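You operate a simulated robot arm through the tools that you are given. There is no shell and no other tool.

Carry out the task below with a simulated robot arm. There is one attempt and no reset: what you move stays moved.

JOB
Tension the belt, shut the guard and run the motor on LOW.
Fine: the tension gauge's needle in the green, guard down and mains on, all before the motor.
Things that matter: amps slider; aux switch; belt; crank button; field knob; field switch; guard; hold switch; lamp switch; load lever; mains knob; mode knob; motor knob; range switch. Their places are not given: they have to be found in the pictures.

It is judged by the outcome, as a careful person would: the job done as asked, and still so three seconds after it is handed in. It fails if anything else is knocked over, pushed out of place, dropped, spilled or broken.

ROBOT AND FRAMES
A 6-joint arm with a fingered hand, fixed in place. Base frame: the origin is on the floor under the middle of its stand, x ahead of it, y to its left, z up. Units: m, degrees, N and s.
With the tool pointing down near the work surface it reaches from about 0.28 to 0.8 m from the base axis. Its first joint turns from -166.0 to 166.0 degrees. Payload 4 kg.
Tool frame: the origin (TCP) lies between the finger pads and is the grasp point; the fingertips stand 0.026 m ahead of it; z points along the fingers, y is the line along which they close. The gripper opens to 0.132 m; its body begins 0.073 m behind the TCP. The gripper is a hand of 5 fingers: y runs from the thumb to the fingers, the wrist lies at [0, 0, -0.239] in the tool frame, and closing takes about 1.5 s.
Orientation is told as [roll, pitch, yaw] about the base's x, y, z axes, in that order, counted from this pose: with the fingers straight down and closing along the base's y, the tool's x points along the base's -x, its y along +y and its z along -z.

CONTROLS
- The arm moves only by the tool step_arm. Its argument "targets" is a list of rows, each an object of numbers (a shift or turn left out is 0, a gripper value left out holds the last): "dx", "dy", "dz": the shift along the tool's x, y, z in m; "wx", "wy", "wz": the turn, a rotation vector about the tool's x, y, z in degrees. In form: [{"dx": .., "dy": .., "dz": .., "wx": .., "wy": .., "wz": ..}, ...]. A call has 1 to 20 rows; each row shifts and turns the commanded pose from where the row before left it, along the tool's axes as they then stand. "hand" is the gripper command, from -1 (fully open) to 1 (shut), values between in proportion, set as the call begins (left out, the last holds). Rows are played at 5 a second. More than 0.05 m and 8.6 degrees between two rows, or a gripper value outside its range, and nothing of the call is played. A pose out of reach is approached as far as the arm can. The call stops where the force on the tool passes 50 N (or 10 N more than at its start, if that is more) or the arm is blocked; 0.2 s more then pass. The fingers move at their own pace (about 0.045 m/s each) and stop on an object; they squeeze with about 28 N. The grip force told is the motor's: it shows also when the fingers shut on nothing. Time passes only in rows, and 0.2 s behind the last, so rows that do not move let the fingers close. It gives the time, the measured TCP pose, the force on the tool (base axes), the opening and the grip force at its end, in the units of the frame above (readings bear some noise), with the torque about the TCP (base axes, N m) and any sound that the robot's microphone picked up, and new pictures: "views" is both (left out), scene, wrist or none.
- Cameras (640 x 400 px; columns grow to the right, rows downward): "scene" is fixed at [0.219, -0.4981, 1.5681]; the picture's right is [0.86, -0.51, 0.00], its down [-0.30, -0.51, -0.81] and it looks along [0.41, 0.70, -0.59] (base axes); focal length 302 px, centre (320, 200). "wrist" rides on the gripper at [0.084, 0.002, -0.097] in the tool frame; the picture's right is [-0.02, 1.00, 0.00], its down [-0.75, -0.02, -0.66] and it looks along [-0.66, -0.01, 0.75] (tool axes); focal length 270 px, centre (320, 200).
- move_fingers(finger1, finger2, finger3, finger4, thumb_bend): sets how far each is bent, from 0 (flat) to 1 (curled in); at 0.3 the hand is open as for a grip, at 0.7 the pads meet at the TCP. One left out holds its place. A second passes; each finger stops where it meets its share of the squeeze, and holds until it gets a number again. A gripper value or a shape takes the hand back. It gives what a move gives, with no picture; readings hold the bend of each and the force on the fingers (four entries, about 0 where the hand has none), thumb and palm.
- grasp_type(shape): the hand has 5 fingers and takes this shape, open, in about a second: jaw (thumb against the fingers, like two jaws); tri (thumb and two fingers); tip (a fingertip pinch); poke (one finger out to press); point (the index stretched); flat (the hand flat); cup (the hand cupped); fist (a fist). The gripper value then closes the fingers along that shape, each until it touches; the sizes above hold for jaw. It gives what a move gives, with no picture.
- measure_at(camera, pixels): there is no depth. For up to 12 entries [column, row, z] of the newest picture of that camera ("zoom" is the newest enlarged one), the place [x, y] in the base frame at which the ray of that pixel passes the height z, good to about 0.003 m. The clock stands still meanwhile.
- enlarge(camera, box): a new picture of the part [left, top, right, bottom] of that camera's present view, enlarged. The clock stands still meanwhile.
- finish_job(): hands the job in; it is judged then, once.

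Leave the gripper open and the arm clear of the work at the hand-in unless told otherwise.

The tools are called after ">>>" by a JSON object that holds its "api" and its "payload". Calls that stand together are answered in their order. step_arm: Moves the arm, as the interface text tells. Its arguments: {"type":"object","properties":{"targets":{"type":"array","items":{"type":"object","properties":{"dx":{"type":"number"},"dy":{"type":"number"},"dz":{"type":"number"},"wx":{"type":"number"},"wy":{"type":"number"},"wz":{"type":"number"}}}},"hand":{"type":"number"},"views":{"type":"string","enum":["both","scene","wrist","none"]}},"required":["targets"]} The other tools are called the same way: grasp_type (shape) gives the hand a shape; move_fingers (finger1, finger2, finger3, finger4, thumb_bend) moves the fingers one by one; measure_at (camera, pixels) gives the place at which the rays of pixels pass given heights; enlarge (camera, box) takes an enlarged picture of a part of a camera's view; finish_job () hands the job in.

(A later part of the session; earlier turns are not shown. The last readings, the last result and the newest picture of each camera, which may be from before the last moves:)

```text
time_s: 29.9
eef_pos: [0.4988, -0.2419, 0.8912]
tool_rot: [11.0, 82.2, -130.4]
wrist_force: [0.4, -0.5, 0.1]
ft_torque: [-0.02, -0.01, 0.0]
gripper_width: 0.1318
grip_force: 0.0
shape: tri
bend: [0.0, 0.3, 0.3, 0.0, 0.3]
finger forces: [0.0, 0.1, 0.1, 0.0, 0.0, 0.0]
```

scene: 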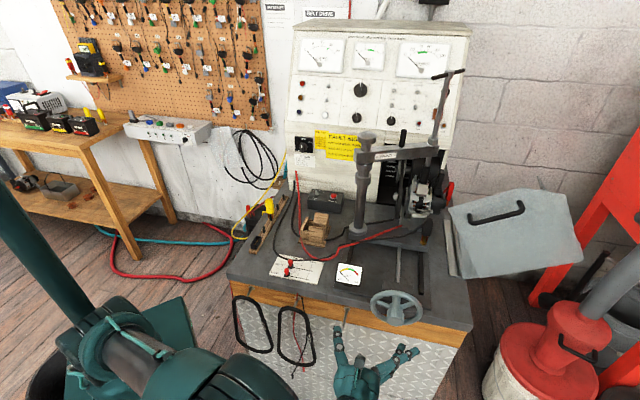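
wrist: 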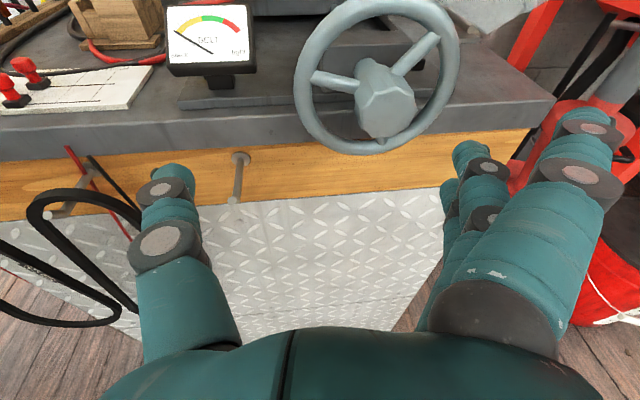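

The tri shape (thumb and two fingers) suits the hub. The heading is now 38.5°, only 7° off the wheel's axis. Next I shift right 46 mm and forward 40 mm to line up with the hub.

>>> {"api": "step_arm", "payload": {"targets": [{"dy": 0.023, "dx": 0.003, "dz": 0.01}, {"dy": 0.023, "dx": 0.003, "dz": 0.01}, {"dz": 0.02}], "views": "both"}}

```text
time_s: 30.7
eef_pos: [0.5582, -0.2153, 0.8802]
tool_rot: [11.5, 82.7, -129.5]
wrist_force: [0.0, 0.4, -0.7]
ft_torque: [0.0, -0.04, 0.01]
gripper_width: 0.1314
grip_force: 0.0
shape: tri
bend: [0.0, 0.3, 0.3, 0.0, 0.3]
finger forces: [0.1, 0.0, 0.0, 0.0, 0.0, 0.1]
out of reach, approached as far as the arm can: row 1, 2, 3
```

scene: 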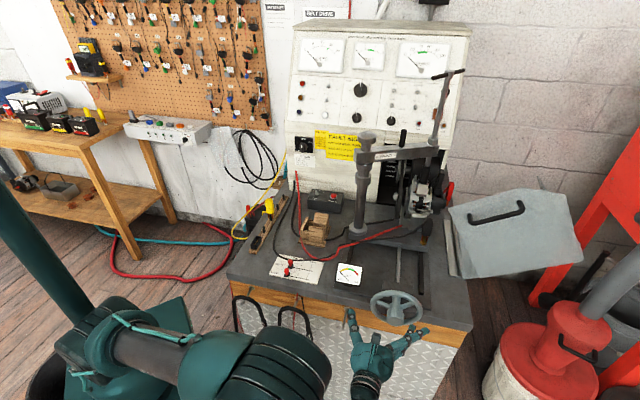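
wrist: 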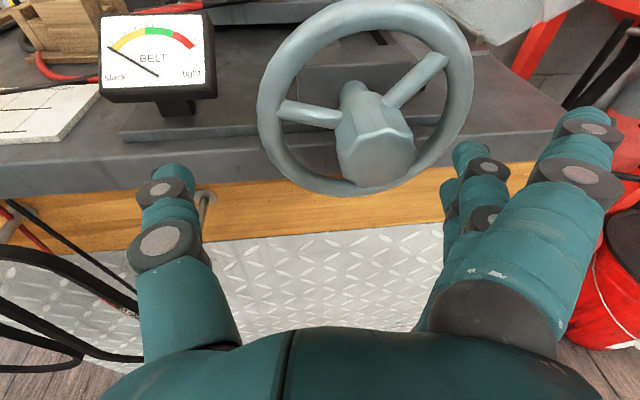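

The arm slid forward rather than right, because heading and reach are coupled. I'll reduce the heading by 5°, then move right 27 mm and up 9 mm, staying short of the hub for a check.

>>> {"api": "step_arm", "payload": {"targets": [{"wx": -5}, {"dy": 0.014, "dx": 0.005}, {"dy": 0.014, "dx": 0.005}, {"dz": 0.01}], "views": "both"}}

```text
time_s: 31.7
eef_pos: [0.5925, -0.2255, 0.8912]
tool_rot: [17.6, 83.9, -128.3]
wrist_force: [0.7, 0.7, -0.9]
ft_torque: [0.01, -0.01, -0.01]
gripper_width: 0.1319
grip_force: 0.1
shape: tri
bend: [0.0, 0.3, 0.3, 0.0, 0.3]
finger forces: [0.0, 0.0, 0.1, 0.0, 0.0, 0.0]
out of reach, approached as far as the arm can: row 2, 3, 4
```

scene: 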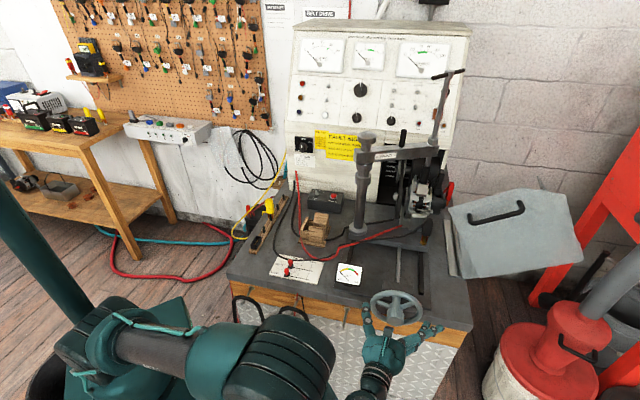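
wrist: 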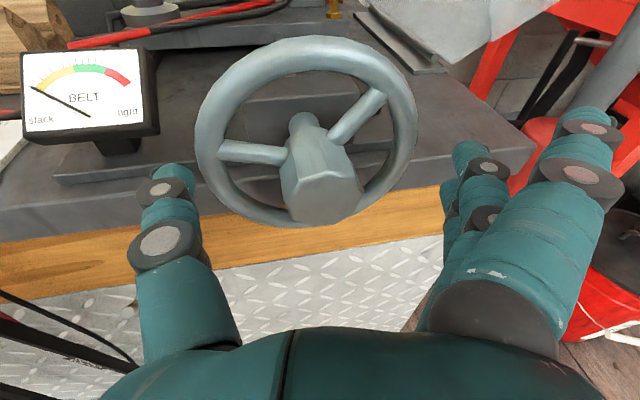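

The hand is now centred on the hub: its face at (322,190) is almost at the TCP point (320,200). When fully open the thumb tip would strike the rim, so I'll close the fingers to about 75 mm before advancing.

>>> {"api": "step_arm", "payload": {"targets": [{"dx": -0.004, "dy": -0.001}, {}, {}, {}], "hand": -0.15, "views": "both"}}

```text
time_s: 32.7
eef_pos: [0.5951, -0.2243, 0.8868]
tool_rot: [17.9, 83.9, -127.8]
wrist_force: [0.6, 0.4, -1.1]
ft_torque: [0.02, 0.01, 0.01]
gripper_width: 0.0766
grip_force: 0.0
shape: tri
bend: [0.0, 0.72, 0.72, 0.0, 0.7]
finger forces: [0.0, 0.1, 0.1, 0.0, 0.1, 0.0]
out of reach, approached as far as the arm can: row 1
```

scene: 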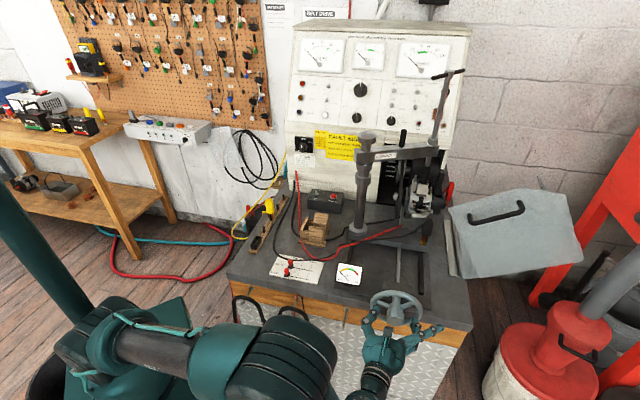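
wrist: 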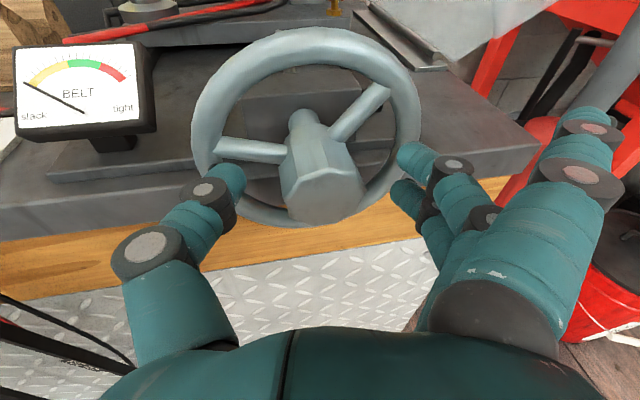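

Thumb and two fingers now stand either side of the hub, with the thumb just below the left spoke. I'll go forward 10 mm and close on the hub.

>>> {"api": "step_arm", "payload": {"targets": [{"dz": 0.005}, {"dz": 0.005}], "views": "none"}}

>>> {"api": "step_arm", "payload": {"targets": [{}, {}, {}, {}, {}, {}, {}], "hand": 1, "views": "both"}}

```text
time_s: 33.3
eef_pos: [0.6048, -0.2191, 0.8866]
tool_rot: [18.7, 84.1, -127.0]
wrist_force: [-1.6, -3.1, 1.3]
ft_torque: [0.04, 0.03, 0.09]
gripper_width: 0.0746
grip_force: 0.1
shape: tri
bend: [0.0, 0.72, 0.72, 0.0, 0.7]
finger forces: [0.0, 0.0, 0.0, 0.0, 3.3, 0.0]
```

```text
time_s: 34.9
eef_pos: [0.603, -0.2194, 0.8875]
tool_rot: [19.0, 84.2, -127.0]
wrist_force: [6.6, -17.1, 2.7]
ft_torque: [-0.02, -0.11, -0.4]
gripper_width: 0.0289
grip_force: 27.7
shape: tri
bend: [0.26, 0.69, 0.71, 0.26, 0.71]
finger forces: [0.0, 19.2, 18.6, 0.0, 20.5, 0.1]
```

scene: 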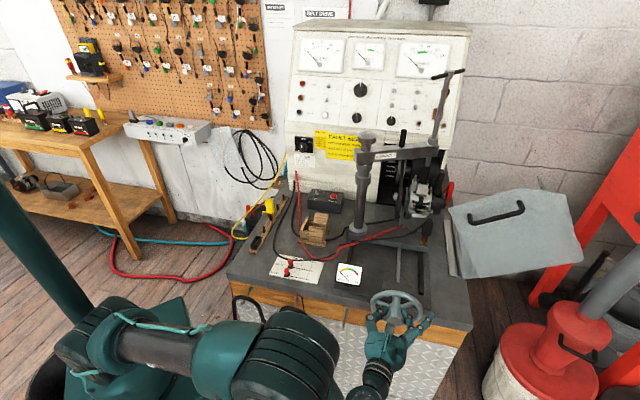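
wrist: 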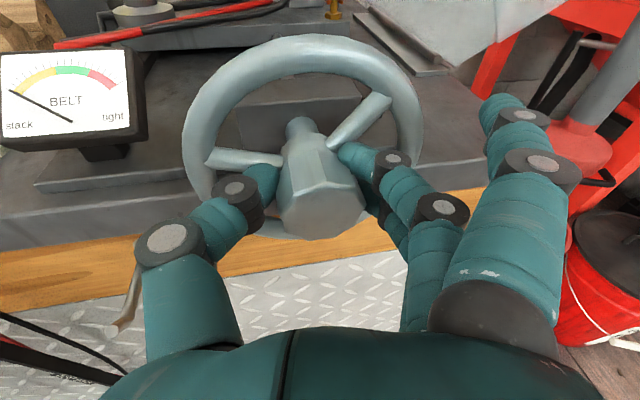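

The grip holds (about 20 N on the thumb and both fingers). I'll turn the hub 24° clockwise about the wheel's axis and look at the gauge.

>>> {"api": "step_arm", "payload": {"targets": [{"wx": 0.8, "wy": -1.55, "wz": 7.8}, {"wx": 0.8, "wy": -1.55, "wz": 7.8}, {"wx": 0.8, "wy": -1.55, "wz": 7.8}], "views": "both"}}

```text
time_s: 35.7
eef_pos: [0.6018, -0.221, 0.8856]
tool_rot: [-67.2, 66.4, 148.3]
wrist_force: [24.9, -19.5, 10.0]
ft_torque: [-0.17, -0.31, -0.74]
gripper_width: 0.0271
grip_force: 28.1
shape: tri
bend: [0.26, 0.67, 0.7, 0.26, 0.71]
finger forces: [0.0, 27.4, 18.2, 0.0, 16.3, 0.0]
```

scene: 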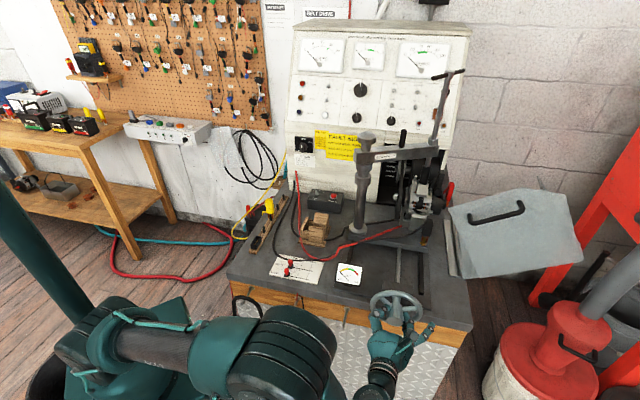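
wrist: 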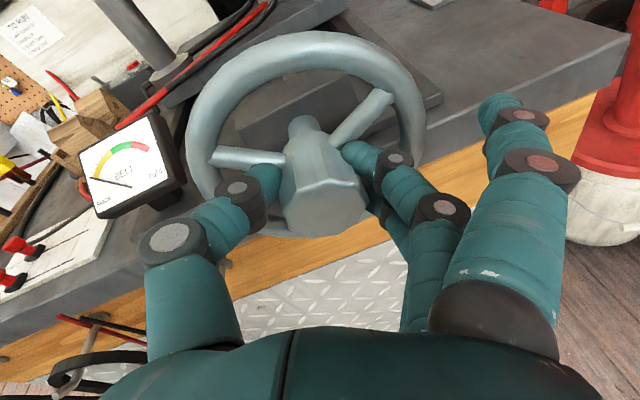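

The wheel turned with the hand. I'll check the gauge's needle enlarged.

>>> {"api": "enlarge", "payload": {"camera": "scene", "box": [320, 255, 380, 293]}}

>>> {"api": "enlarge", "payload": {"camera": "wrist", "box": [70, 110, 190, 220]}}

```text
10.53 times, centred on (350, 274) of scene
```

zoom: 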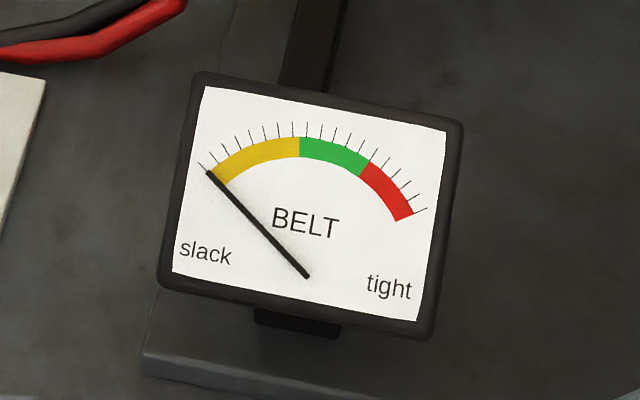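

```text
3.64 times, centred on (130, 165) of wrist
```

zoom: 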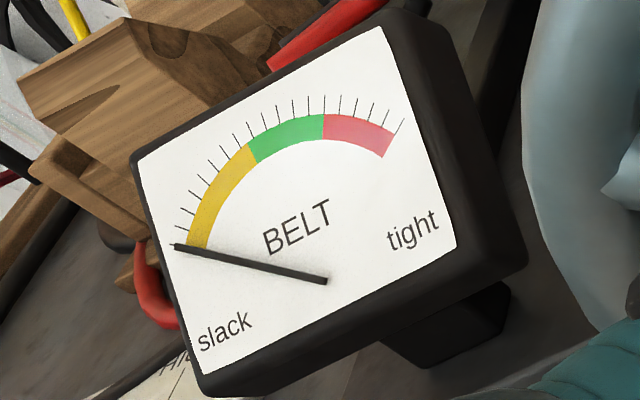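

The needle is still at the slack end. I'll turn 24° more clockwise and compare.

>>> {"api": "step_arm", "payload": {"targets": [{"wx": 0.8, "wy": -1.55, "wz": 7.8}, {"wx": 0.8, "wy": -1.55, "wz": 7.8}, {"wx": 0.8, "wy": -1.55, "wz": 7.8}], "views": "wrist"}}

>>> {"api": "enlarge", "payload": {"camera": "scene", "box": [320, 255, 380, 293]}}

```text
time_s: 36.5
eef_pos: [0.6038, -0.2215, 0.8863]
tool_rot: [-74.4, 42.7, 142.4]
wrist_force: [33.9, -29.2, 6.5]
ft_torque: [-0.23, -0.26, -0.89]
gripper_width: 0.026
grip_force: 28.5
shape: tri
bend: [0.26, 0.66, 0.7, 0.26, 0.71]
finger forces: [0.0, 31.0, 16.7, 0.0, 16.1, 0.0]
```

wrist: 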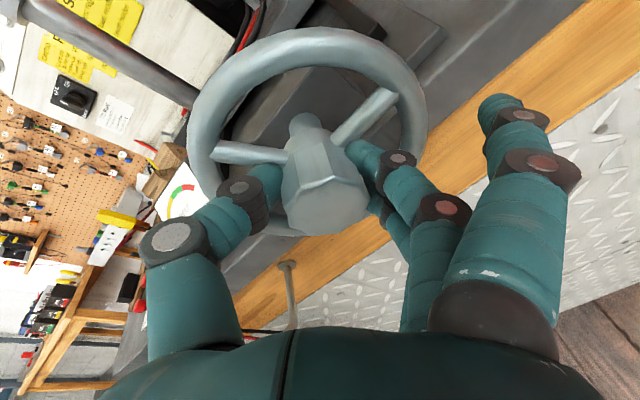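

```text
10.53 times, centred on (350, 274) of scene
```

zoom: 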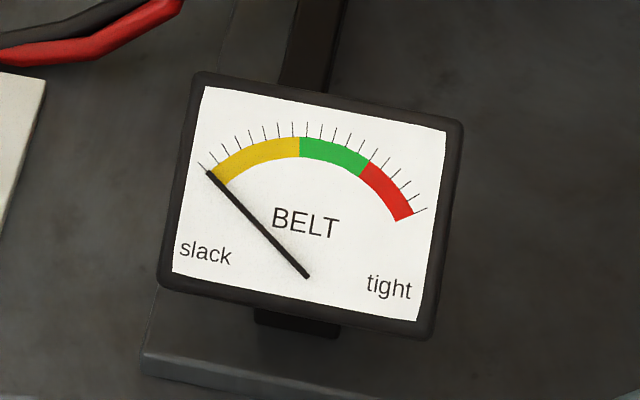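

There is still no needle motion after 48°. I'll look closely at the wheel and the slide in the scene view to confirm the wheel really turns and whether the slide moves.

>>> {"api": "enlarge", "payload": {"camera": "scene", "box": [340, 220, 460, 340]}}

>>> {"api": "enlarge", "payload": {"camera": "scene", "box": [370, 150, 460, 240]}}

```text
3.33 times, centred on (400, 280) of scene
```

zoom: 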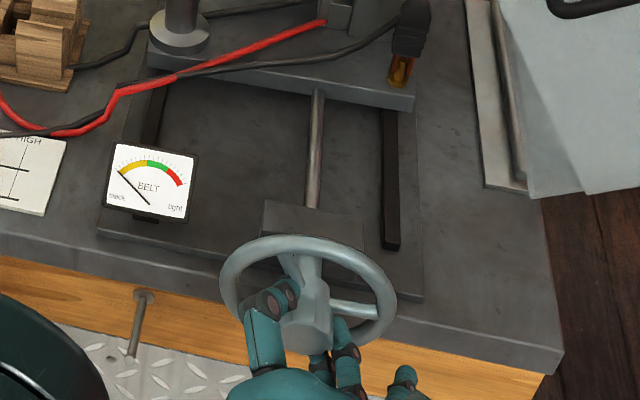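

```text
4.44 times, centred on (415, 195) of scene
```

zoom: 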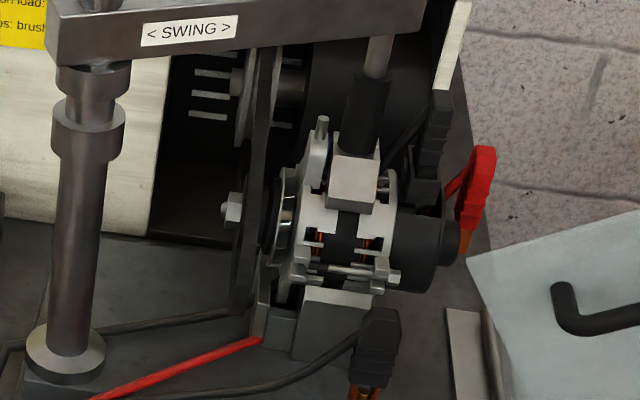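

The wheel did turn (its spokes moved) and the slide has not visibly shifted yet. The side force on the tool is rising along +right, so I'll ease the grip centre 3 mm that way and turn 24° further.

>>> {"api": "step_arm", "payload": {"targets": [{"dx": 0.003, "dy": 0.002}, {"wx": 0.8, "wy": -1.55, "wz": 7.8}, {"wx": 0.8, "wy": -1.55, "wz": 7.8}, {"wx": 0.8, "wy": -1.55, "wz": 7.8}], "views": "wrist"}}

>>> {"api": "enlarge", "payload": {"camera": "scene", "box": [320, 255, 380, 293]}}

```text
time_s: 37.5
eef_pos: [0.6058, -0.2234, 0.8855]
tool_rot: [-77.3, 18.6, 141.2]
wrist_force: [19.3, -26.5, -11.3]
ft_torque: [-0.44, 0.0, -0.64]
gripper_width: 0.0266
grip_force: 27.6
shape: tri
bend: [0.26, 0.66, 0.7, 0.26, 0.71]
finger forces: [0.0, 29.0, 16.8, 0.0, 19.1, 0.0]
```

wrist: 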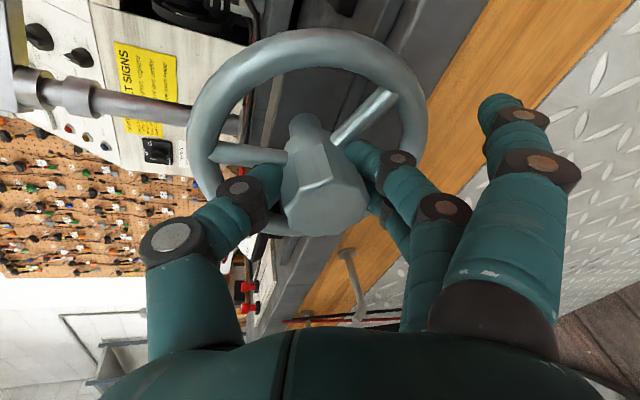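

```text
10.53 times, centred on (350, 274) of scene
```

zoom: 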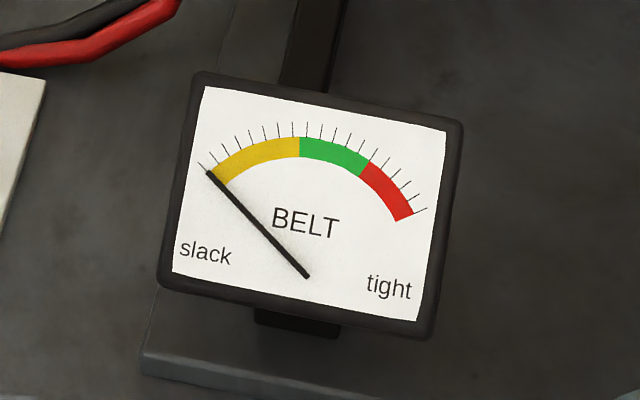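

The red cable attached to the slide shifts a little in each picture, so the slide is moving. I'll compare the slide's edge with the same box as before the turning.

>>> {"api": "enlarge", "payload": {"camera": "scene", "box": [330, 230, 470, 317]}}

```text
4.57 times, centred on (400, 274) of scene
```

zoom: 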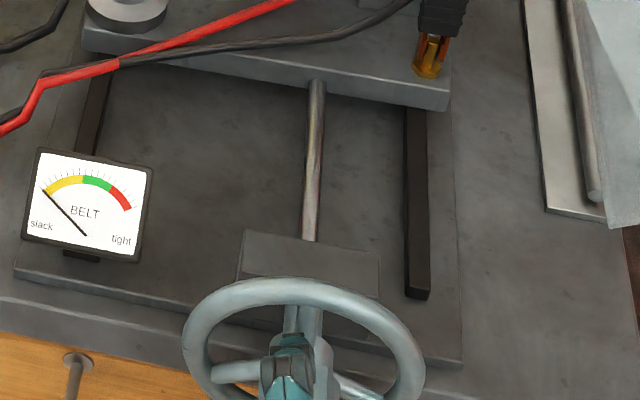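

Comparison: the slide's front edge moved about 7 zoomed pixels toward the operator, so clockwise takes up the slack. I'll continue clockwise by 32°.

>>> {"api": "step_arm", "payload": {"targets": [{"wx": 0.8, "wy": -1.55, "wz": 7.8}, {"wx": 0.8, "wy": -1.55, "wz": 7.8}, {"wx": 0.8, "wy": -1.55, "wz": 7.8}, {"wx": 0.8, "wy": -1.55, "wz": 7.8}], "views": "wrist"}}

>>> {"api": "enlarge", "payload": {"camera": "scene", "box": [330, 230, 470, 317]}}

```text
time_s: 38.0
eef_pos: [0.6065, -0.2233, 0.8838]
tool_rot: [-77.7, 7.6, 140.2]
wrist_force: [8.6, -13.9, -10.0]
ft_torque: [-0.07, 0.03, -0.33]
gripper_width: 0.0269
grip_force: 28.5
shape: tri
bend: [0.26, 0.67, 0.7, 0.26, 0.72]
finger forces: [0.0, 24.1, 18.6, 0.1, 23.4, 0.1]
out of reach, approached as far as the arm can: row 2
stopped in row 2: the force on the tool passed its limit at 57 N (the readings are from after the stop); the commanded pose is now the measured one
```

wrist: 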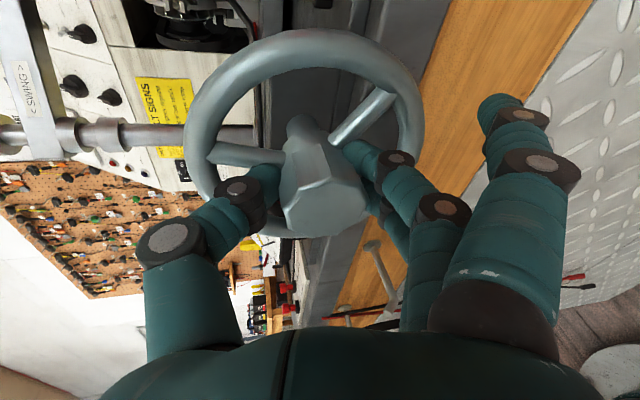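

```text
4.57 times, centred on (400, 274) of scene
```

zoom: 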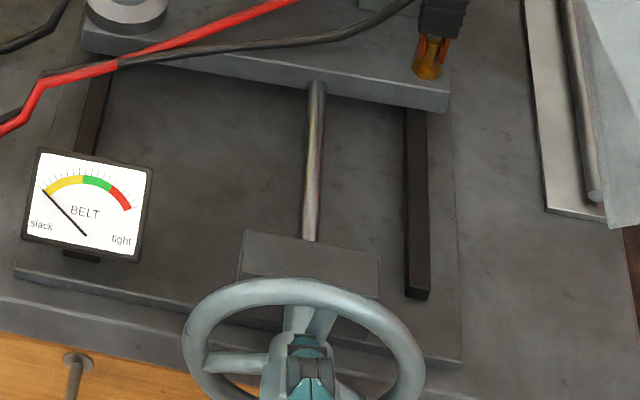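

The turn stopped at about 83° (reach limit, force limit). The slide is moving the right way. I'll test whether a pure roll about the tool's own axis goes further from here.

>>> {"api": "step_arm", "payload": {"targets": [{"wx": -2}, {"wz": 6}, {"wz": 6}], "views": "none"}}

```text
time_s: 38.8
eef_pos: [0.6065, -0.2236, 0.8838]
tool_rot: [-76.0, -4.2, 137.3]
wrist_force: [17.8, -24.9, -13.2]
ft_torque: [-0.11, -0.26, -0.47]
gripper_width: 0.0267
grip_force: 27.5
shape: tri
bend: [0.26, 0.65, 0.7, 0.26, 0.73]
finger forces: [0.0, 28.4, 17.0, 0.1, 26.9, 0.0]
```

A pure roll works further (33 N now). I'll continue rolling about the tool axis in small steps, watching the force.

>>> {"api": "step_arm", "payload": {"targets": [{"wz": 6}, {"wz": 6}, {"wz": 6}, {"wz": 6}], "views": "wrist"}}

>>> {"api": "enlarge", "payload": {"camera": "scene", "box": [330, 230, 470, 317]}}

```text
time_s: 39.8
eef_pos: [0.6072, -0.2229, 0.8821]
tool_rot: [-73.8, -27.5, 130.9]
wrist_force: [9.7, -22.6, -19.4]
ft_torque: [-0.16, -0.25, -0.26]
gripper_width: 0.027
grip_force: 28.1
shape: tri
bend: [0.26, 0.64, 0.7, 0.26, 0.73]
finger forces: [0.0, 26.6, 15.9, 0.1, 28.6, 0.1]
```

wrist: 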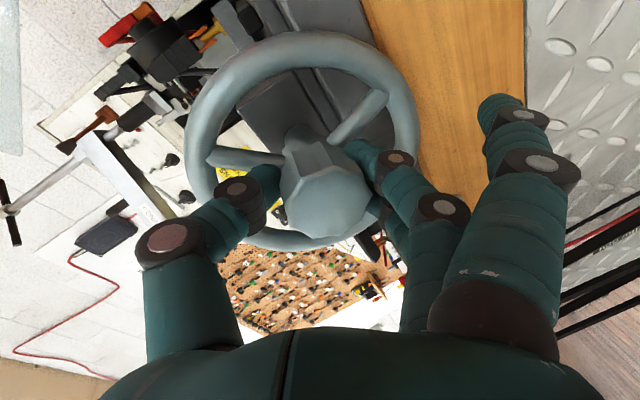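

```text
4.57 times, centred on (400, 274) of scene
```

zoom: 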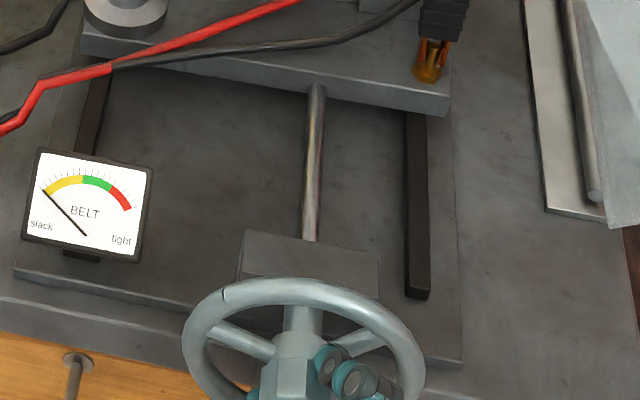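

Pure roll turns the wheel well and the slide keeps coming forward (corner now at zoomed row 114). I'll continue rolling 48°.

>>> {"api": "step_arm", "payload": {"targets": [{"wz": 6}, {"wz": 6}, {"wz": 6}, {"wz": 6}, {"wz": 6}, {"wz": 6}, {"wz": 6}, {"wz": 6}], "views": "wrist"}}

>>> {"api": "enlarge", "payload": {"camera": "scene", "box": [330, 230, 470, 317]}}

```text
time_s: 41.4
eef_pos: [0.5795, -0.2053, 0.8743]
tool_rot: [-60.1, -62.4, 109.8]
wrist_force: [34.4, -25.8, 14.7]
ft_torque: [0.13, -0.33, -0.61]
gripper_width: 0.041
grip_force: 27.8
shape: tri
bend: [0.26, 0.73, 0.76, 0.26, 0.66]
finger forces: [0.0, 4.8, 0.1, 0.0, 48.7, 0.0]
out of reach, approached as far as the arm can: row 6, 7
stopped in row 7: the force on the tool passed its limit at 54 N (the readings are from after the stop); the commanded pose is now the measured one
```

wrist: 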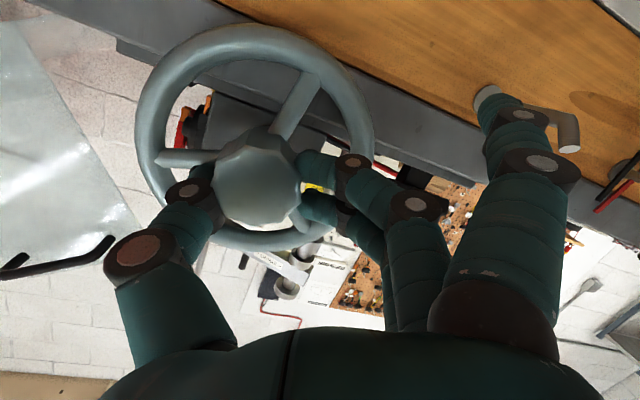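

```text
4.57 times, centred on (400, 274) of scene
```

zoom: 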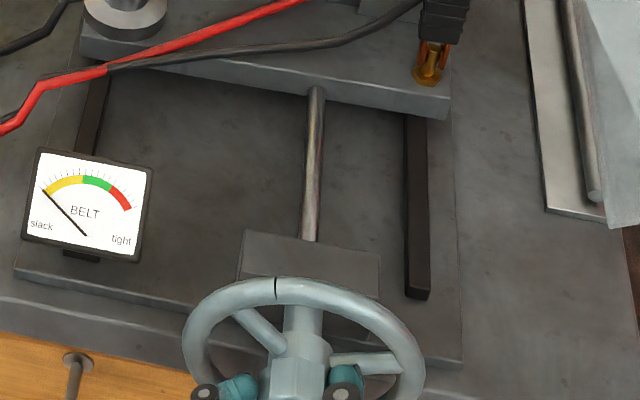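

The roll reached its end (about 155° in total so far) and the grip got pulled off-centre. The rim now shows a seam mark I can track. The slide's corner is at zoomed row 118 (from 103), and the needle is still at slack. I'll open the fingers, then back off and roll the hand all the way back for a longer stroke.

>>> {"api": "step_arm", "payload": {"targets": [{}, {}, {}, {}, {}], "hand": -0.3, "views": "none"}}

>>> {"api": "step_arm", "payload": {"targets": [{"wx": 3.5, "wy": 1.6, "wz": 0.9, "dz": -0.008}, {"wx": 3.5, "wy": 1.6, "wz": 0.9, "dz": -0.008}, {"wx": 3.5, "wy": 1.6, "wz": 0.9, "dz": -0.006}, {"dy": -0.012}, {"dy": -0.012}], "views": "both"}}

```text
time_s: 42.6
eef_pos: [0.5751, -0.2002, 0.8715]
tool_rot: [-59.2, -62.8, 109.7]
wrist_force: [2.1, -7.0, 5.8]
ft_torque: [0.0, -0.23, -0.29]
gripper_width: 0.0864
grip_force: 0.1
shape: tri
bend: [0.0, 0.7, 0.7, 0.0, 0.64]
finger forces: [0.0, 0.0, 0.0, 0.0, 8.1, 0.0]
```

```text
time_s: 43.8
eef_pos: [0.5764, -0.232, 0.8877]
tool_rot: [-59.0, -62.7, 97.4]
wrist_force: [-0.6, 0.2, 0.0]
ft_torque: [0.0, -0.03, -0.01]
gripper_width: 0.0858
grip_force: 0.1
shape: tri
bend: [0.0, 0.7, 0.7, 0.0, 0.66]
finger forces: [0.1, 0.1, 0.0, 0.0, 0.0, 0.0]
```

scene: 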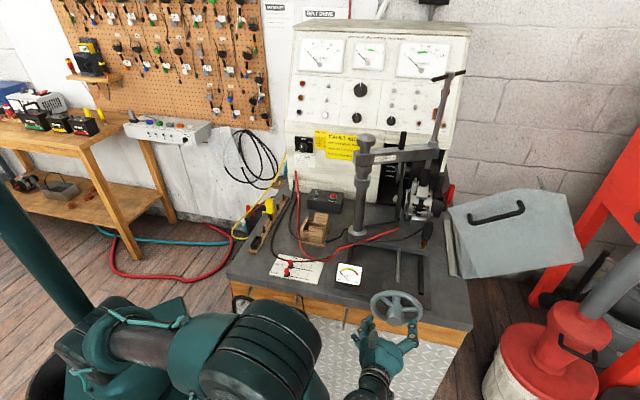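
wrist: 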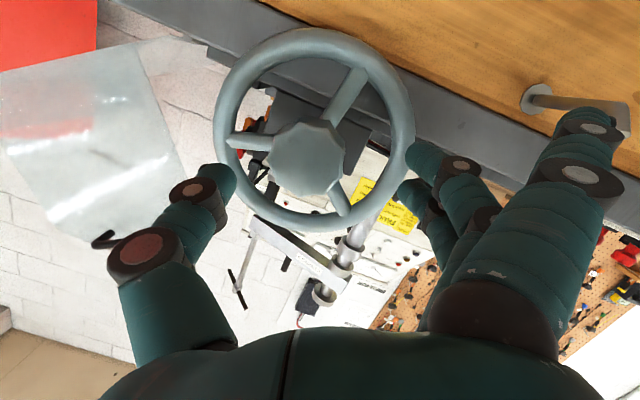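

The hand is clear, in front of the hub at (0.576,-0.232,0.888). I'll roll it back 170° now, then a further 150°, to gain a long clockwise stroke.

>>> {"api": "step_arm", "payload": {"targets": [{"wz": -8.5}, {"wz": -8.5}, {"wz": -8.5}, {"wz": -8.5}, {"wz": -8.5}, {"wz": -8.5}, {"wz": -8.5}, {"wz": -8.5}, {"wz": -8.5}, {"wz": -8.5}, {"wz": -8.5}, {"wz": -8.5}, {"wz": -8.5}, {"wz": -8.5}, {"wz": -8.5}, {"wz": -8.5}, {"wz": -8.5}, {"wz": -8.5}, {"wz": -8.5}, {"wz": -8.5}], "views": "wrist"}}

```text
time_s: 48.0
eef_pos: [0.5757, -0.2309, 0.8866]
tool_rot: [45.2, 70.5, -97.6]
wrist_force: [0.0, 0.0, -0.2]
ft_torque: [0.02, 0.04, 0.02]
gripper_width: 0.0857
grip_force: 0.0
shape: tri
bend: [0.0, 0.7, 0.7, 0.0, 0.66]
finger forces: [0.0, 0.1, 0.0, 0.1, 0.0, 0.1]
```

wrist: 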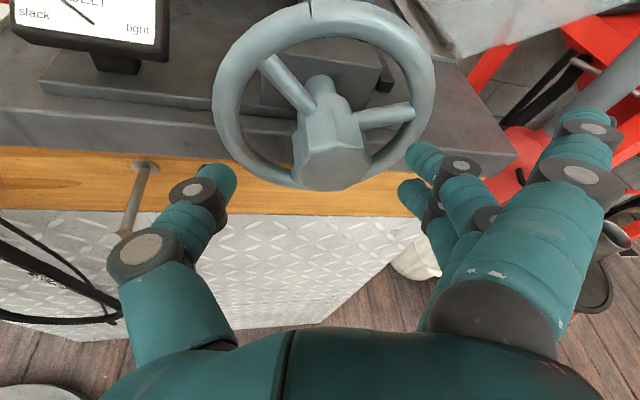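

The seam mark on the rim is at the top (310,10). A hook peg shows at (140,200) near the thumb, so I'll measure it before rolling further.

>>> {"api": "measure_at", "payload": {"camera": "wrist", "pixels": [[146, 165, 0.85], [127, 233, 0.85], [127, 233, 0.83], [146, 165, 0.83]]}}

>>> {"api": "enlarge", "payload": {"camera": "scene", "box": [310, 250, 450, 400]}}

```text
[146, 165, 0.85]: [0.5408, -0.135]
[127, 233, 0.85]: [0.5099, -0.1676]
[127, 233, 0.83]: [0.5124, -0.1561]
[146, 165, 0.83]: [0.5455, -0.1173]
```

```text
2.67 times, centred on (380, 325) of scene
```

zoom: 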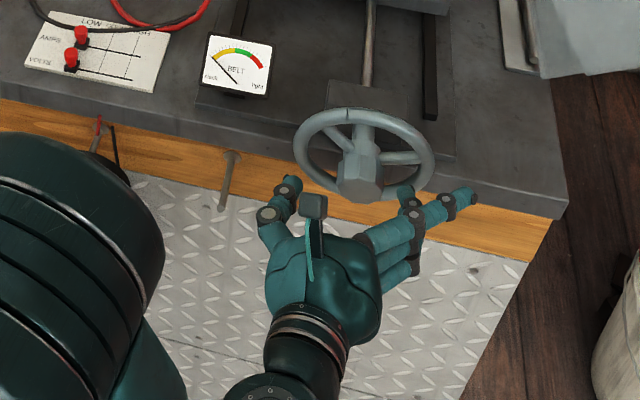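

The peg is 0.105 m left of the wheel's axis at z=0.84, so I'll stop the roll-back with the fingers at upper left (127° more), clear of it.

>>> {"api": "step_arm", "payload": {"targets": [{"wz": -8.5}, {"wz": -8.5}, {"wz": -8.5}, {"wz": -8.5}, {"wz": -8.5}, {"wz": -8.5}, {"wz": -8.5}, {"wz": -8.5}, {"wz": -8.5}, {"wz": -8.5}, {"wz": -8.5}, {"wz": -8.5}, {"wz": -8.5}, {"wz": -8.5}, {"wz": -8.5}], "views": "both"}}

```text
time_s: 51.2
eef_pos: [0.5762, -0.2316, 0.8863]
tool_rot: [68.6, -49.6, -37.9]
wrist_force: [-1.1, -0.1, -0.2]
ft_torque: [0.01, -0.01, 0.0]
gripper_width: 0.0857
grip_force: 0.1
shape: tri
bend: [0.0, 0.7, 0.7, 0.0, 0.66]
finger forces: [0.0, 0.1, 0.1, 0.1, 0.0, 0.0]
```

scene: 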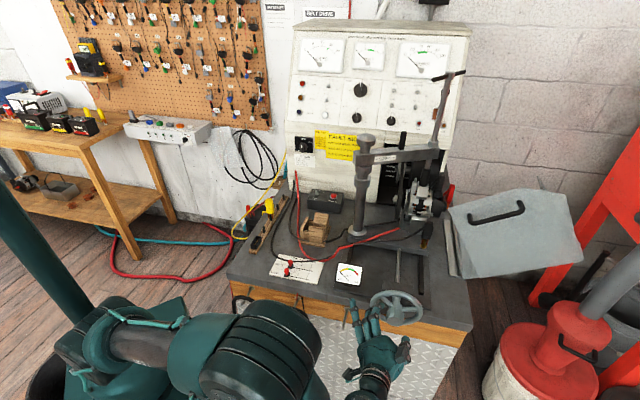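
wrist: 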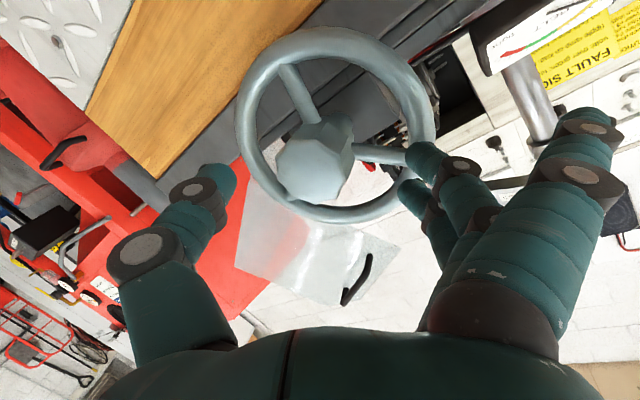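

The wheel is centred enough. The right spoke at (375,155) lies just ahead of a finger, so I'll roll +12° to clear it, raise the pitch 7°, and advance 27 mm onto the hub.

>>> {"api": "step_arm", "payload": {"targets": [{"wz": 6, "wx": -2.2, "wy": -2.7}, {"wz": 6, "wx": -2.2, "wy": -2.7}, {"dx": -0.004}], "views": "wrist"}}

```text
time_s: 52.0
eef_pos: [0.5765, -0.2332, 0.8902]
tool_rot: [81.4, -39.2, -49.5]
wrist_force: [0.2, -0.3, -0.2]
ft_torque: [0.01, -0.02, -0.01]
gripper_width: 0.0856
grip_force: 0.2
shape: tri
bend: [0.0, 0.7, 0.7, 0.0, 0.66]
finger forces: [0.0, 0.1, 0.0, 0.0, 0.0, 0.0]
```

wrist: 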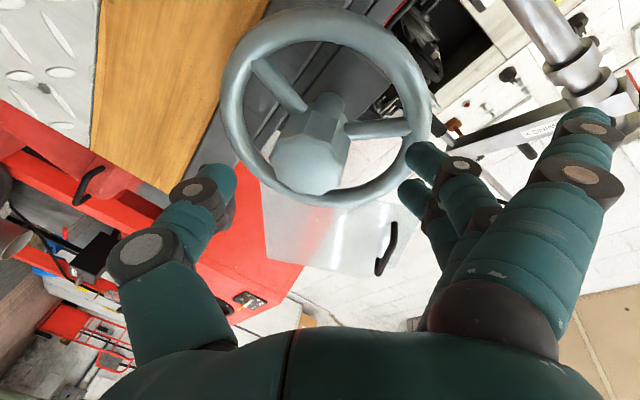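

Fingers now pass below the spoke. The hub face is at (310,165), so I'll shift 2 mm left, advance 28 mm and then close.

>>> {"api": "step_arm", "payload": {"targets": [{"dz": 0.01, "dy": -0.002}, {"dz": 0.01}, {"dz": 0.008}], "views": "none"}}

>>> {"api": "step_arm", "payload": {"targets": [{}, {}, {}, {}, {}, {}], "hand": 1, "views": "wrist"}}

```text
time_s: 52.8
eef_pos: [0.6008, -0.2209, 0.8843]
tool_rot: [81.2, -39.2, -49.6]
wrist_force: [-6.4, -9.7, -2.9]
ft_torque: [0.21, -0.21, 0.32]
gripper_width: 0.0809
grip_force: 0.1
shape: tri
bend: [0.0, 0.72, 0.71, 0.0, 0.66]
finger forces: [0.1, 7.3, 4.4, 0.1, 0.0, 0.1]
```

```text
time_s: 54.2
eef_pos: [0.5998, -0.2209, 0.8829]
tool_rot: [81.1, -39.1, -49.5]
wrist_force: [3.0, -13.2, -19.4]
ft_torque: [-0.17, 0.29, -0.26]
gripper_width: 0.0324
grip_force: 27.7
shape: tri
bend: [0.26, 0.75, 0.76, 0.26, 0.7]
finger forces: [0.0, 9.0, 6.5, 0.0, 37.1, 0.1]
```

wrist: 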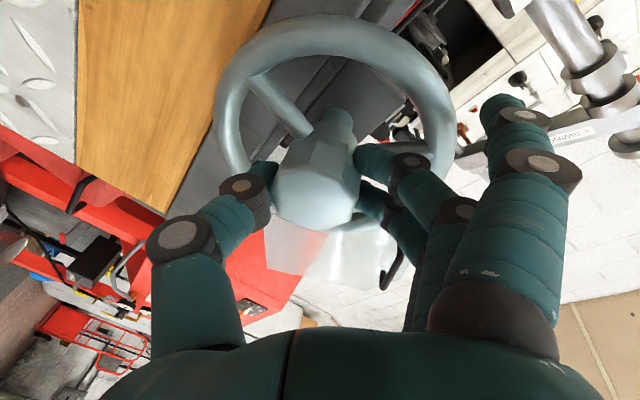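

The thumb carries most of the load (37 N against 15 N), so I'll shift 4 mm toward the thumb side to centre the grip and then roll clockwise 30°.

>>> {"api": "step_arm", "payload": {"targets": [{"dy": -0.004}, {}, {"wz": 6}, {"wz": 6}, {"wz": 6}, {"wz": 6}, {"wz": 6}], "views": "wrist"}}

>>> {"api": "enlarge", "payload": {"camera": "scene", "box": [330, 230, 470, 317]}}

```text
time_s: 55.8
eef_pos: [0.6016, -0.2226, 0.8789]
tool_rot: [83.1, -9.4, -53.8]
wrist_force: [-12.0, 2.9, -13.5]
ft_torque: [-0.4, 0.27, 0.26]
gripper_width: 0.0321
grip_force: 28.4
shape: tri
bend: [0.26, 0.75, 0.75, 0.26, 0.7]
finger forces: [0.0, 16.8, 6.9, 0.0, 32.1, 0.1]
```

wrist: 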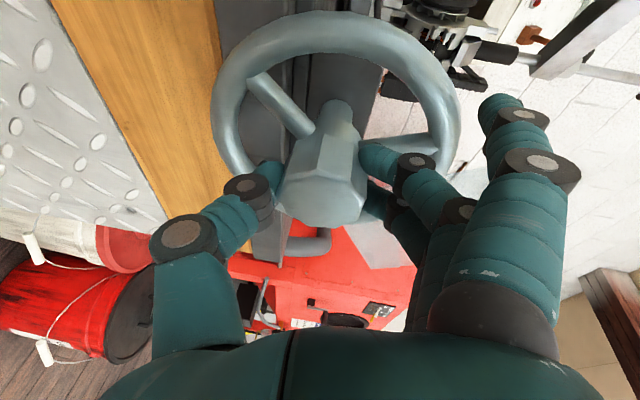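

```text
4.57 times, centred on (400, 274) of scene
```

zoom: 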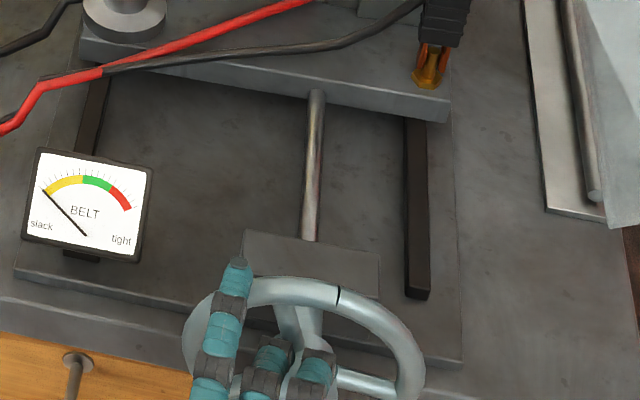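

Turning works; the seam mark moved to (338,293) zoomed and forces are moderate. I'll continue 60°.

>>> {"api": "step_arm", "payload": {"targets": [{"wz": 6}, {"wz": 6}, {"wz": 6}, {"wz": 6}, {"wz": 6}, {"wz": 6}, {"wz": 6}, {"wz": 6}, {"wz": 6}, {"wz": 6}], "views": "wrist"}}

>>> {"api": "enlarge", "payload": {"camera": "scene", "box": [330, 230, 470, 317]}}

```text
time_s: 58.0
eef_pos: [0.6017, -0.2223, 0.8811]
tool_rot: [79.3, 50.0, -63.1]
wrist_force: [-36.5, 2.3, -23.0]
ft_torque: [-0.79, 0.67, 1.21]
gripper_width: 0.0343
grip_force: 27.8
shape: tri
bend: [0.26, 0.74, 0.75, 0.26, 0.72]
finger forces: [0.0, 10.9, 6.2, 0.0, 49.0, 0.0]
```

wrist: 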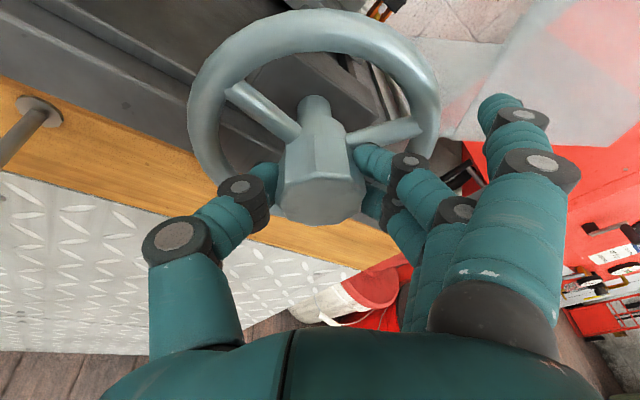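

```text
4.57 times, centred on (400, 274) of scene
```

zoom: 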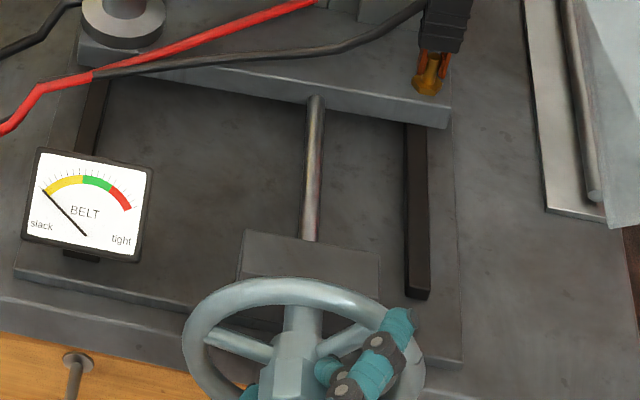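

The slide's corner is at zoomed row 127 now. The load is mostly on the thumb (49 N) and pushing back, so I'll ease by −4 mm in y and −3 mm in z, then continue 48°.

>>> {"api": "step_arm", "payload": {"targets": [{"dy": -0.004, "dz": -0.003}, {}, {"wz": 6}, {"wz": 6}, {"wz": 6}, {"wz": 6}, {"wz": 6}, {"wz": 6}], "views": "wrist"}}

>>> {"api": "enlarge", "payload": {"camera": "scene", "box": [330, 230, 470, 317]}}

```text
time_s: 59.8
eef_pos: [0.598, -0.2202, 0.8798]
tool_rot: [27.3, 82.5, -117.4]
wrist_force: [-18.5, 16.1, 2.9]
ft_torque: [-0.17, 0.03, 1.24]
gripper_width: 0.0314
grip_force: 27.9
shape: tri
bend: [0.26, 0.73, 0.74, 0.26, 0.7]
finger forces: [0.0, 14.1, 7.9, 0.1, 44.4, 0.0]
```

wrist: 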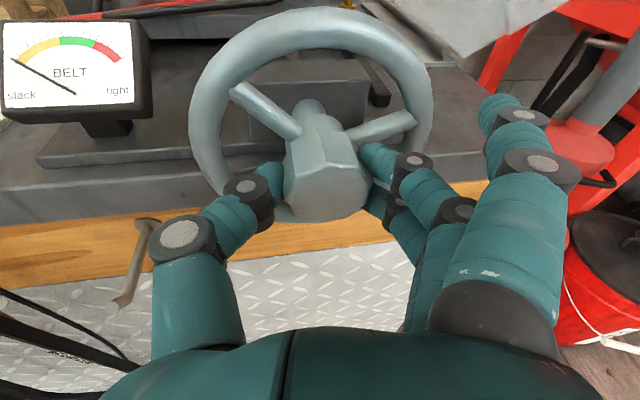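

```text
4.57 times, centred on (400, 274) of scene
```

zoom: 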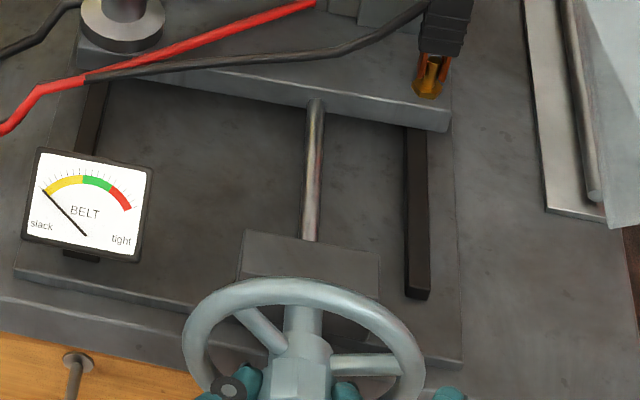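

Still slack, with the slide at row 130. I'll continue 60° more with a small easing.

>>> {"api": "step_arm", "payload": {"targets": [{"dy": -0.002}, {"wz": 6}, {"wz": 6}, {"wz": 6}, {"wz": 6}, {"wz": 6}, {"wz": 6}, {"wz": 6}, {"wz": 6}, {"wz": 6}, {"wz": 6}], "views": "wrist"}}

>>> {"api": "enlarge", "payload": {"camera": "scene", "box": [330, 230, 470, 317]}}

```text
time_s: 62.2
eef_pos: [0.5966, -0.2197, 0.8806]
tool_rot: [-82.2, 33.3, 129.3]
wrist_force: [-17.6, 4.2, 28.7]
ft_torque: [0.44, -0.76, 0.95]
gripper_width: 0.0334
grip_force: 28.3
shape: tri
bend: [0.26, 0.73, 0.75, 0.26, 0.72]
finger forces: [0.0, 11.8, 6.7, 0.1, 48.4, 0.0]
```

wrist: 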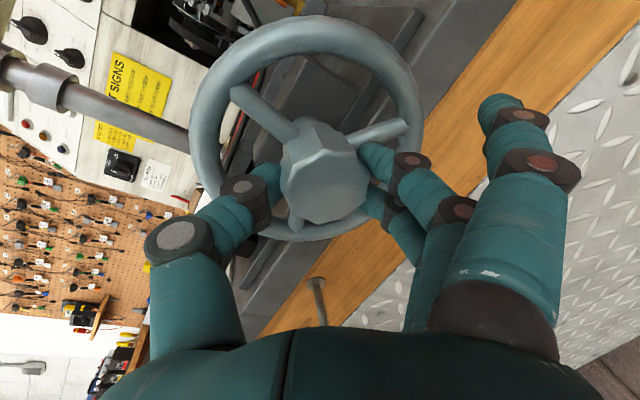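

```text
4.57 times, centred on (400, 274) of scene
```

zoom: 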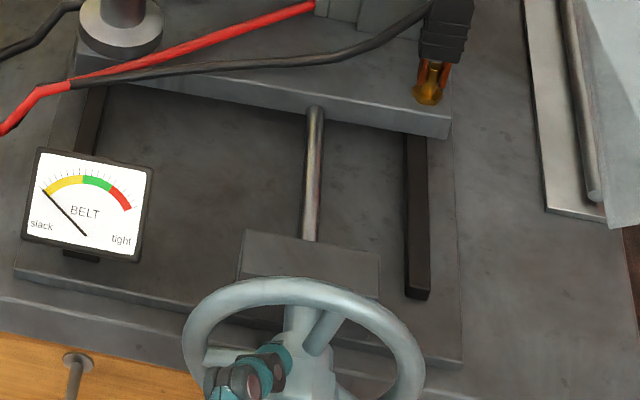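

Total turn is about 340° and the slide has come about 33 zoomed pixels forward. The needle is still at slack, so I'll look at the belt itself to be sure the direction is right.

>>> {"api": "enlarge", "payload": {"camera": "scene", "box": [375, 145, 455, 235]}}

>>> {"api": "enlarge", "payload": {"camera": "scene", "box": [335, 258, 365, 288]}}

```text
4.44 times, centred on (415, 190) of scene
```

zoom: 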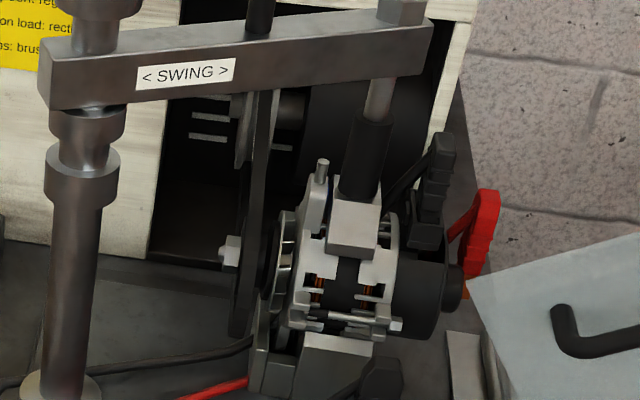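

```text
13.33 times, centred on (350, 273) of scene
```

zoom: 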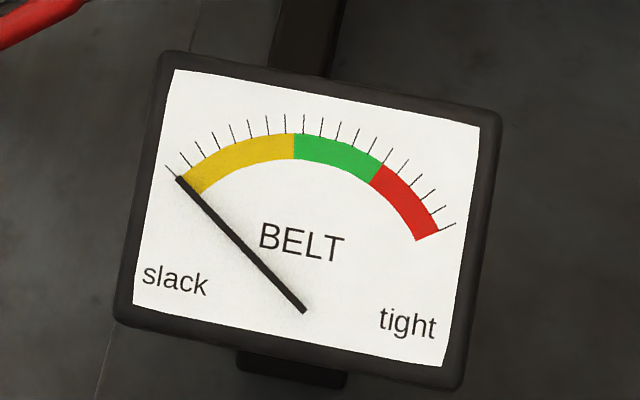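

The carriage (post, clamp, alternator) comes forward together, which pulls the belt tighter, so the direction is right. I'll continue the stroke by 54°.

>>> {"api": "step_arm", "payload": {"targets": [{"dy": -0.003}, {"wz": 6}, {"wz": 6}, {"wz": 6}, {"wz": 6}, {"wz": 6}, {"wz": 6}, {"wz": 6}, {"wz": 6}, {"wz": 6}], "views": "wrist"}}

>>> {"api": "enlarge", "payload": {"camera": "scene", "box": [330, 230, 470, 317]}}

```text
time_s: 64.4
eef_pos: [0.5941, -0.218, 0.8825]
tool_rot: [-82.9, -20.4, 122.4]
wrist_force: [0.3, -12.5, 21.7]
ft_torque: [0.1, -0.51, -0.01]
gripper_width: 0.0324
grip_force: 27.9
shape: tri
bend: [0.26, 0.75, 0.77, 0.26, 0.7]
finger forces: [0.0, 10.8, 5.4, 0.0, 39.4, 0.0]
```

wrist: 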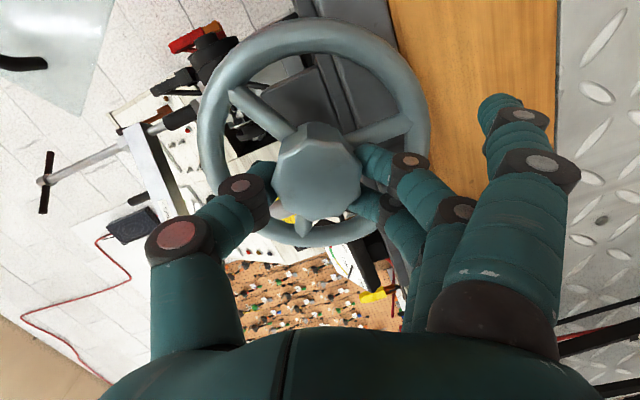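

```text
4.57 times, centred on (400, 274) of scene
```

zoom: 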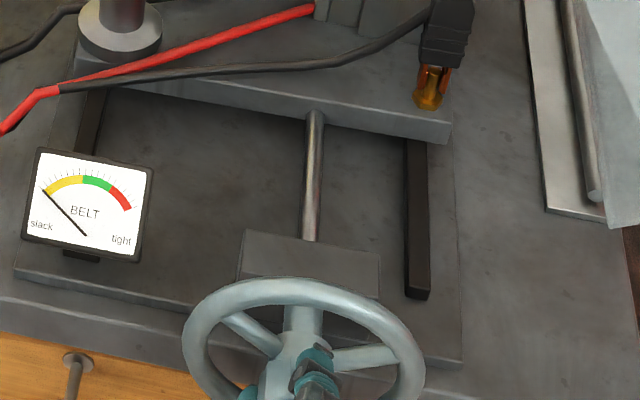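

Still slack; slide at row 142. I'll do 30° more in this stroke, then re-grip.

>>> {"api": "step_arm", "payload": {"targets": [{"wz": 6}, {"wz": 6}, {"wz": 6}, {"wz": 6}, {"wz": 6}], "views": "wrist"}}

>>> {"api": "enlarge", "payload": {"camera": "scene", "box": [330, 230, 470, 317]}}

```text
time_s: 65.6
eef_pos: [0.5955, -0.2172, 0.8827]
tool_rot: [-79.8, -50.1, 117.1]
wrist_force: [-1.7, -5.1, 25.9]
ft_torque: [0.0, -0.43, 0.33]
gripper_width: 0.0319
grip_force: 28.0
shape: tri
bend: [0.26, 0.76, 0.78, 0.26, 0.7]
finger forces: [0.0, 11.7, 8.8, 0.1, 38.3, 0.1]
```

wrist: 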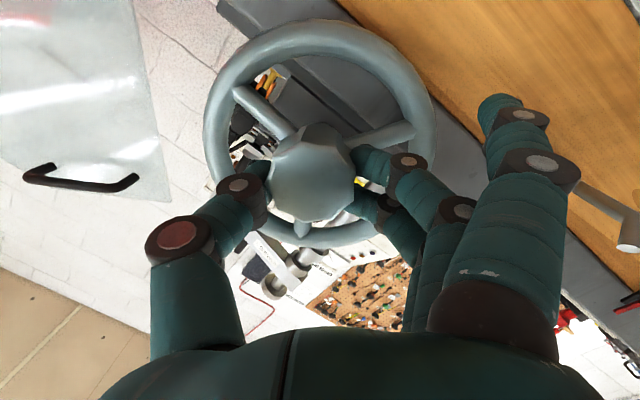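

```text
4.57 times, centred on (400, 274) of scene
```

zoom: 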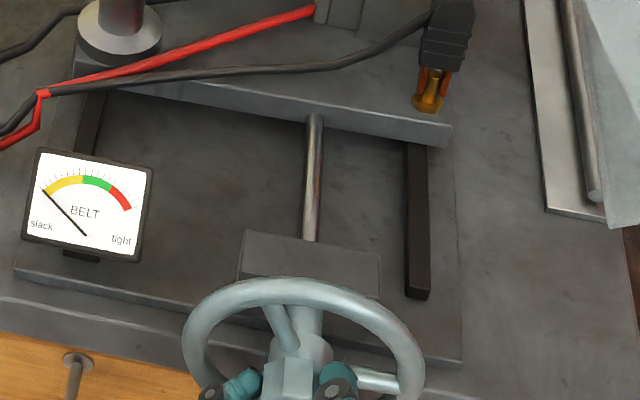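

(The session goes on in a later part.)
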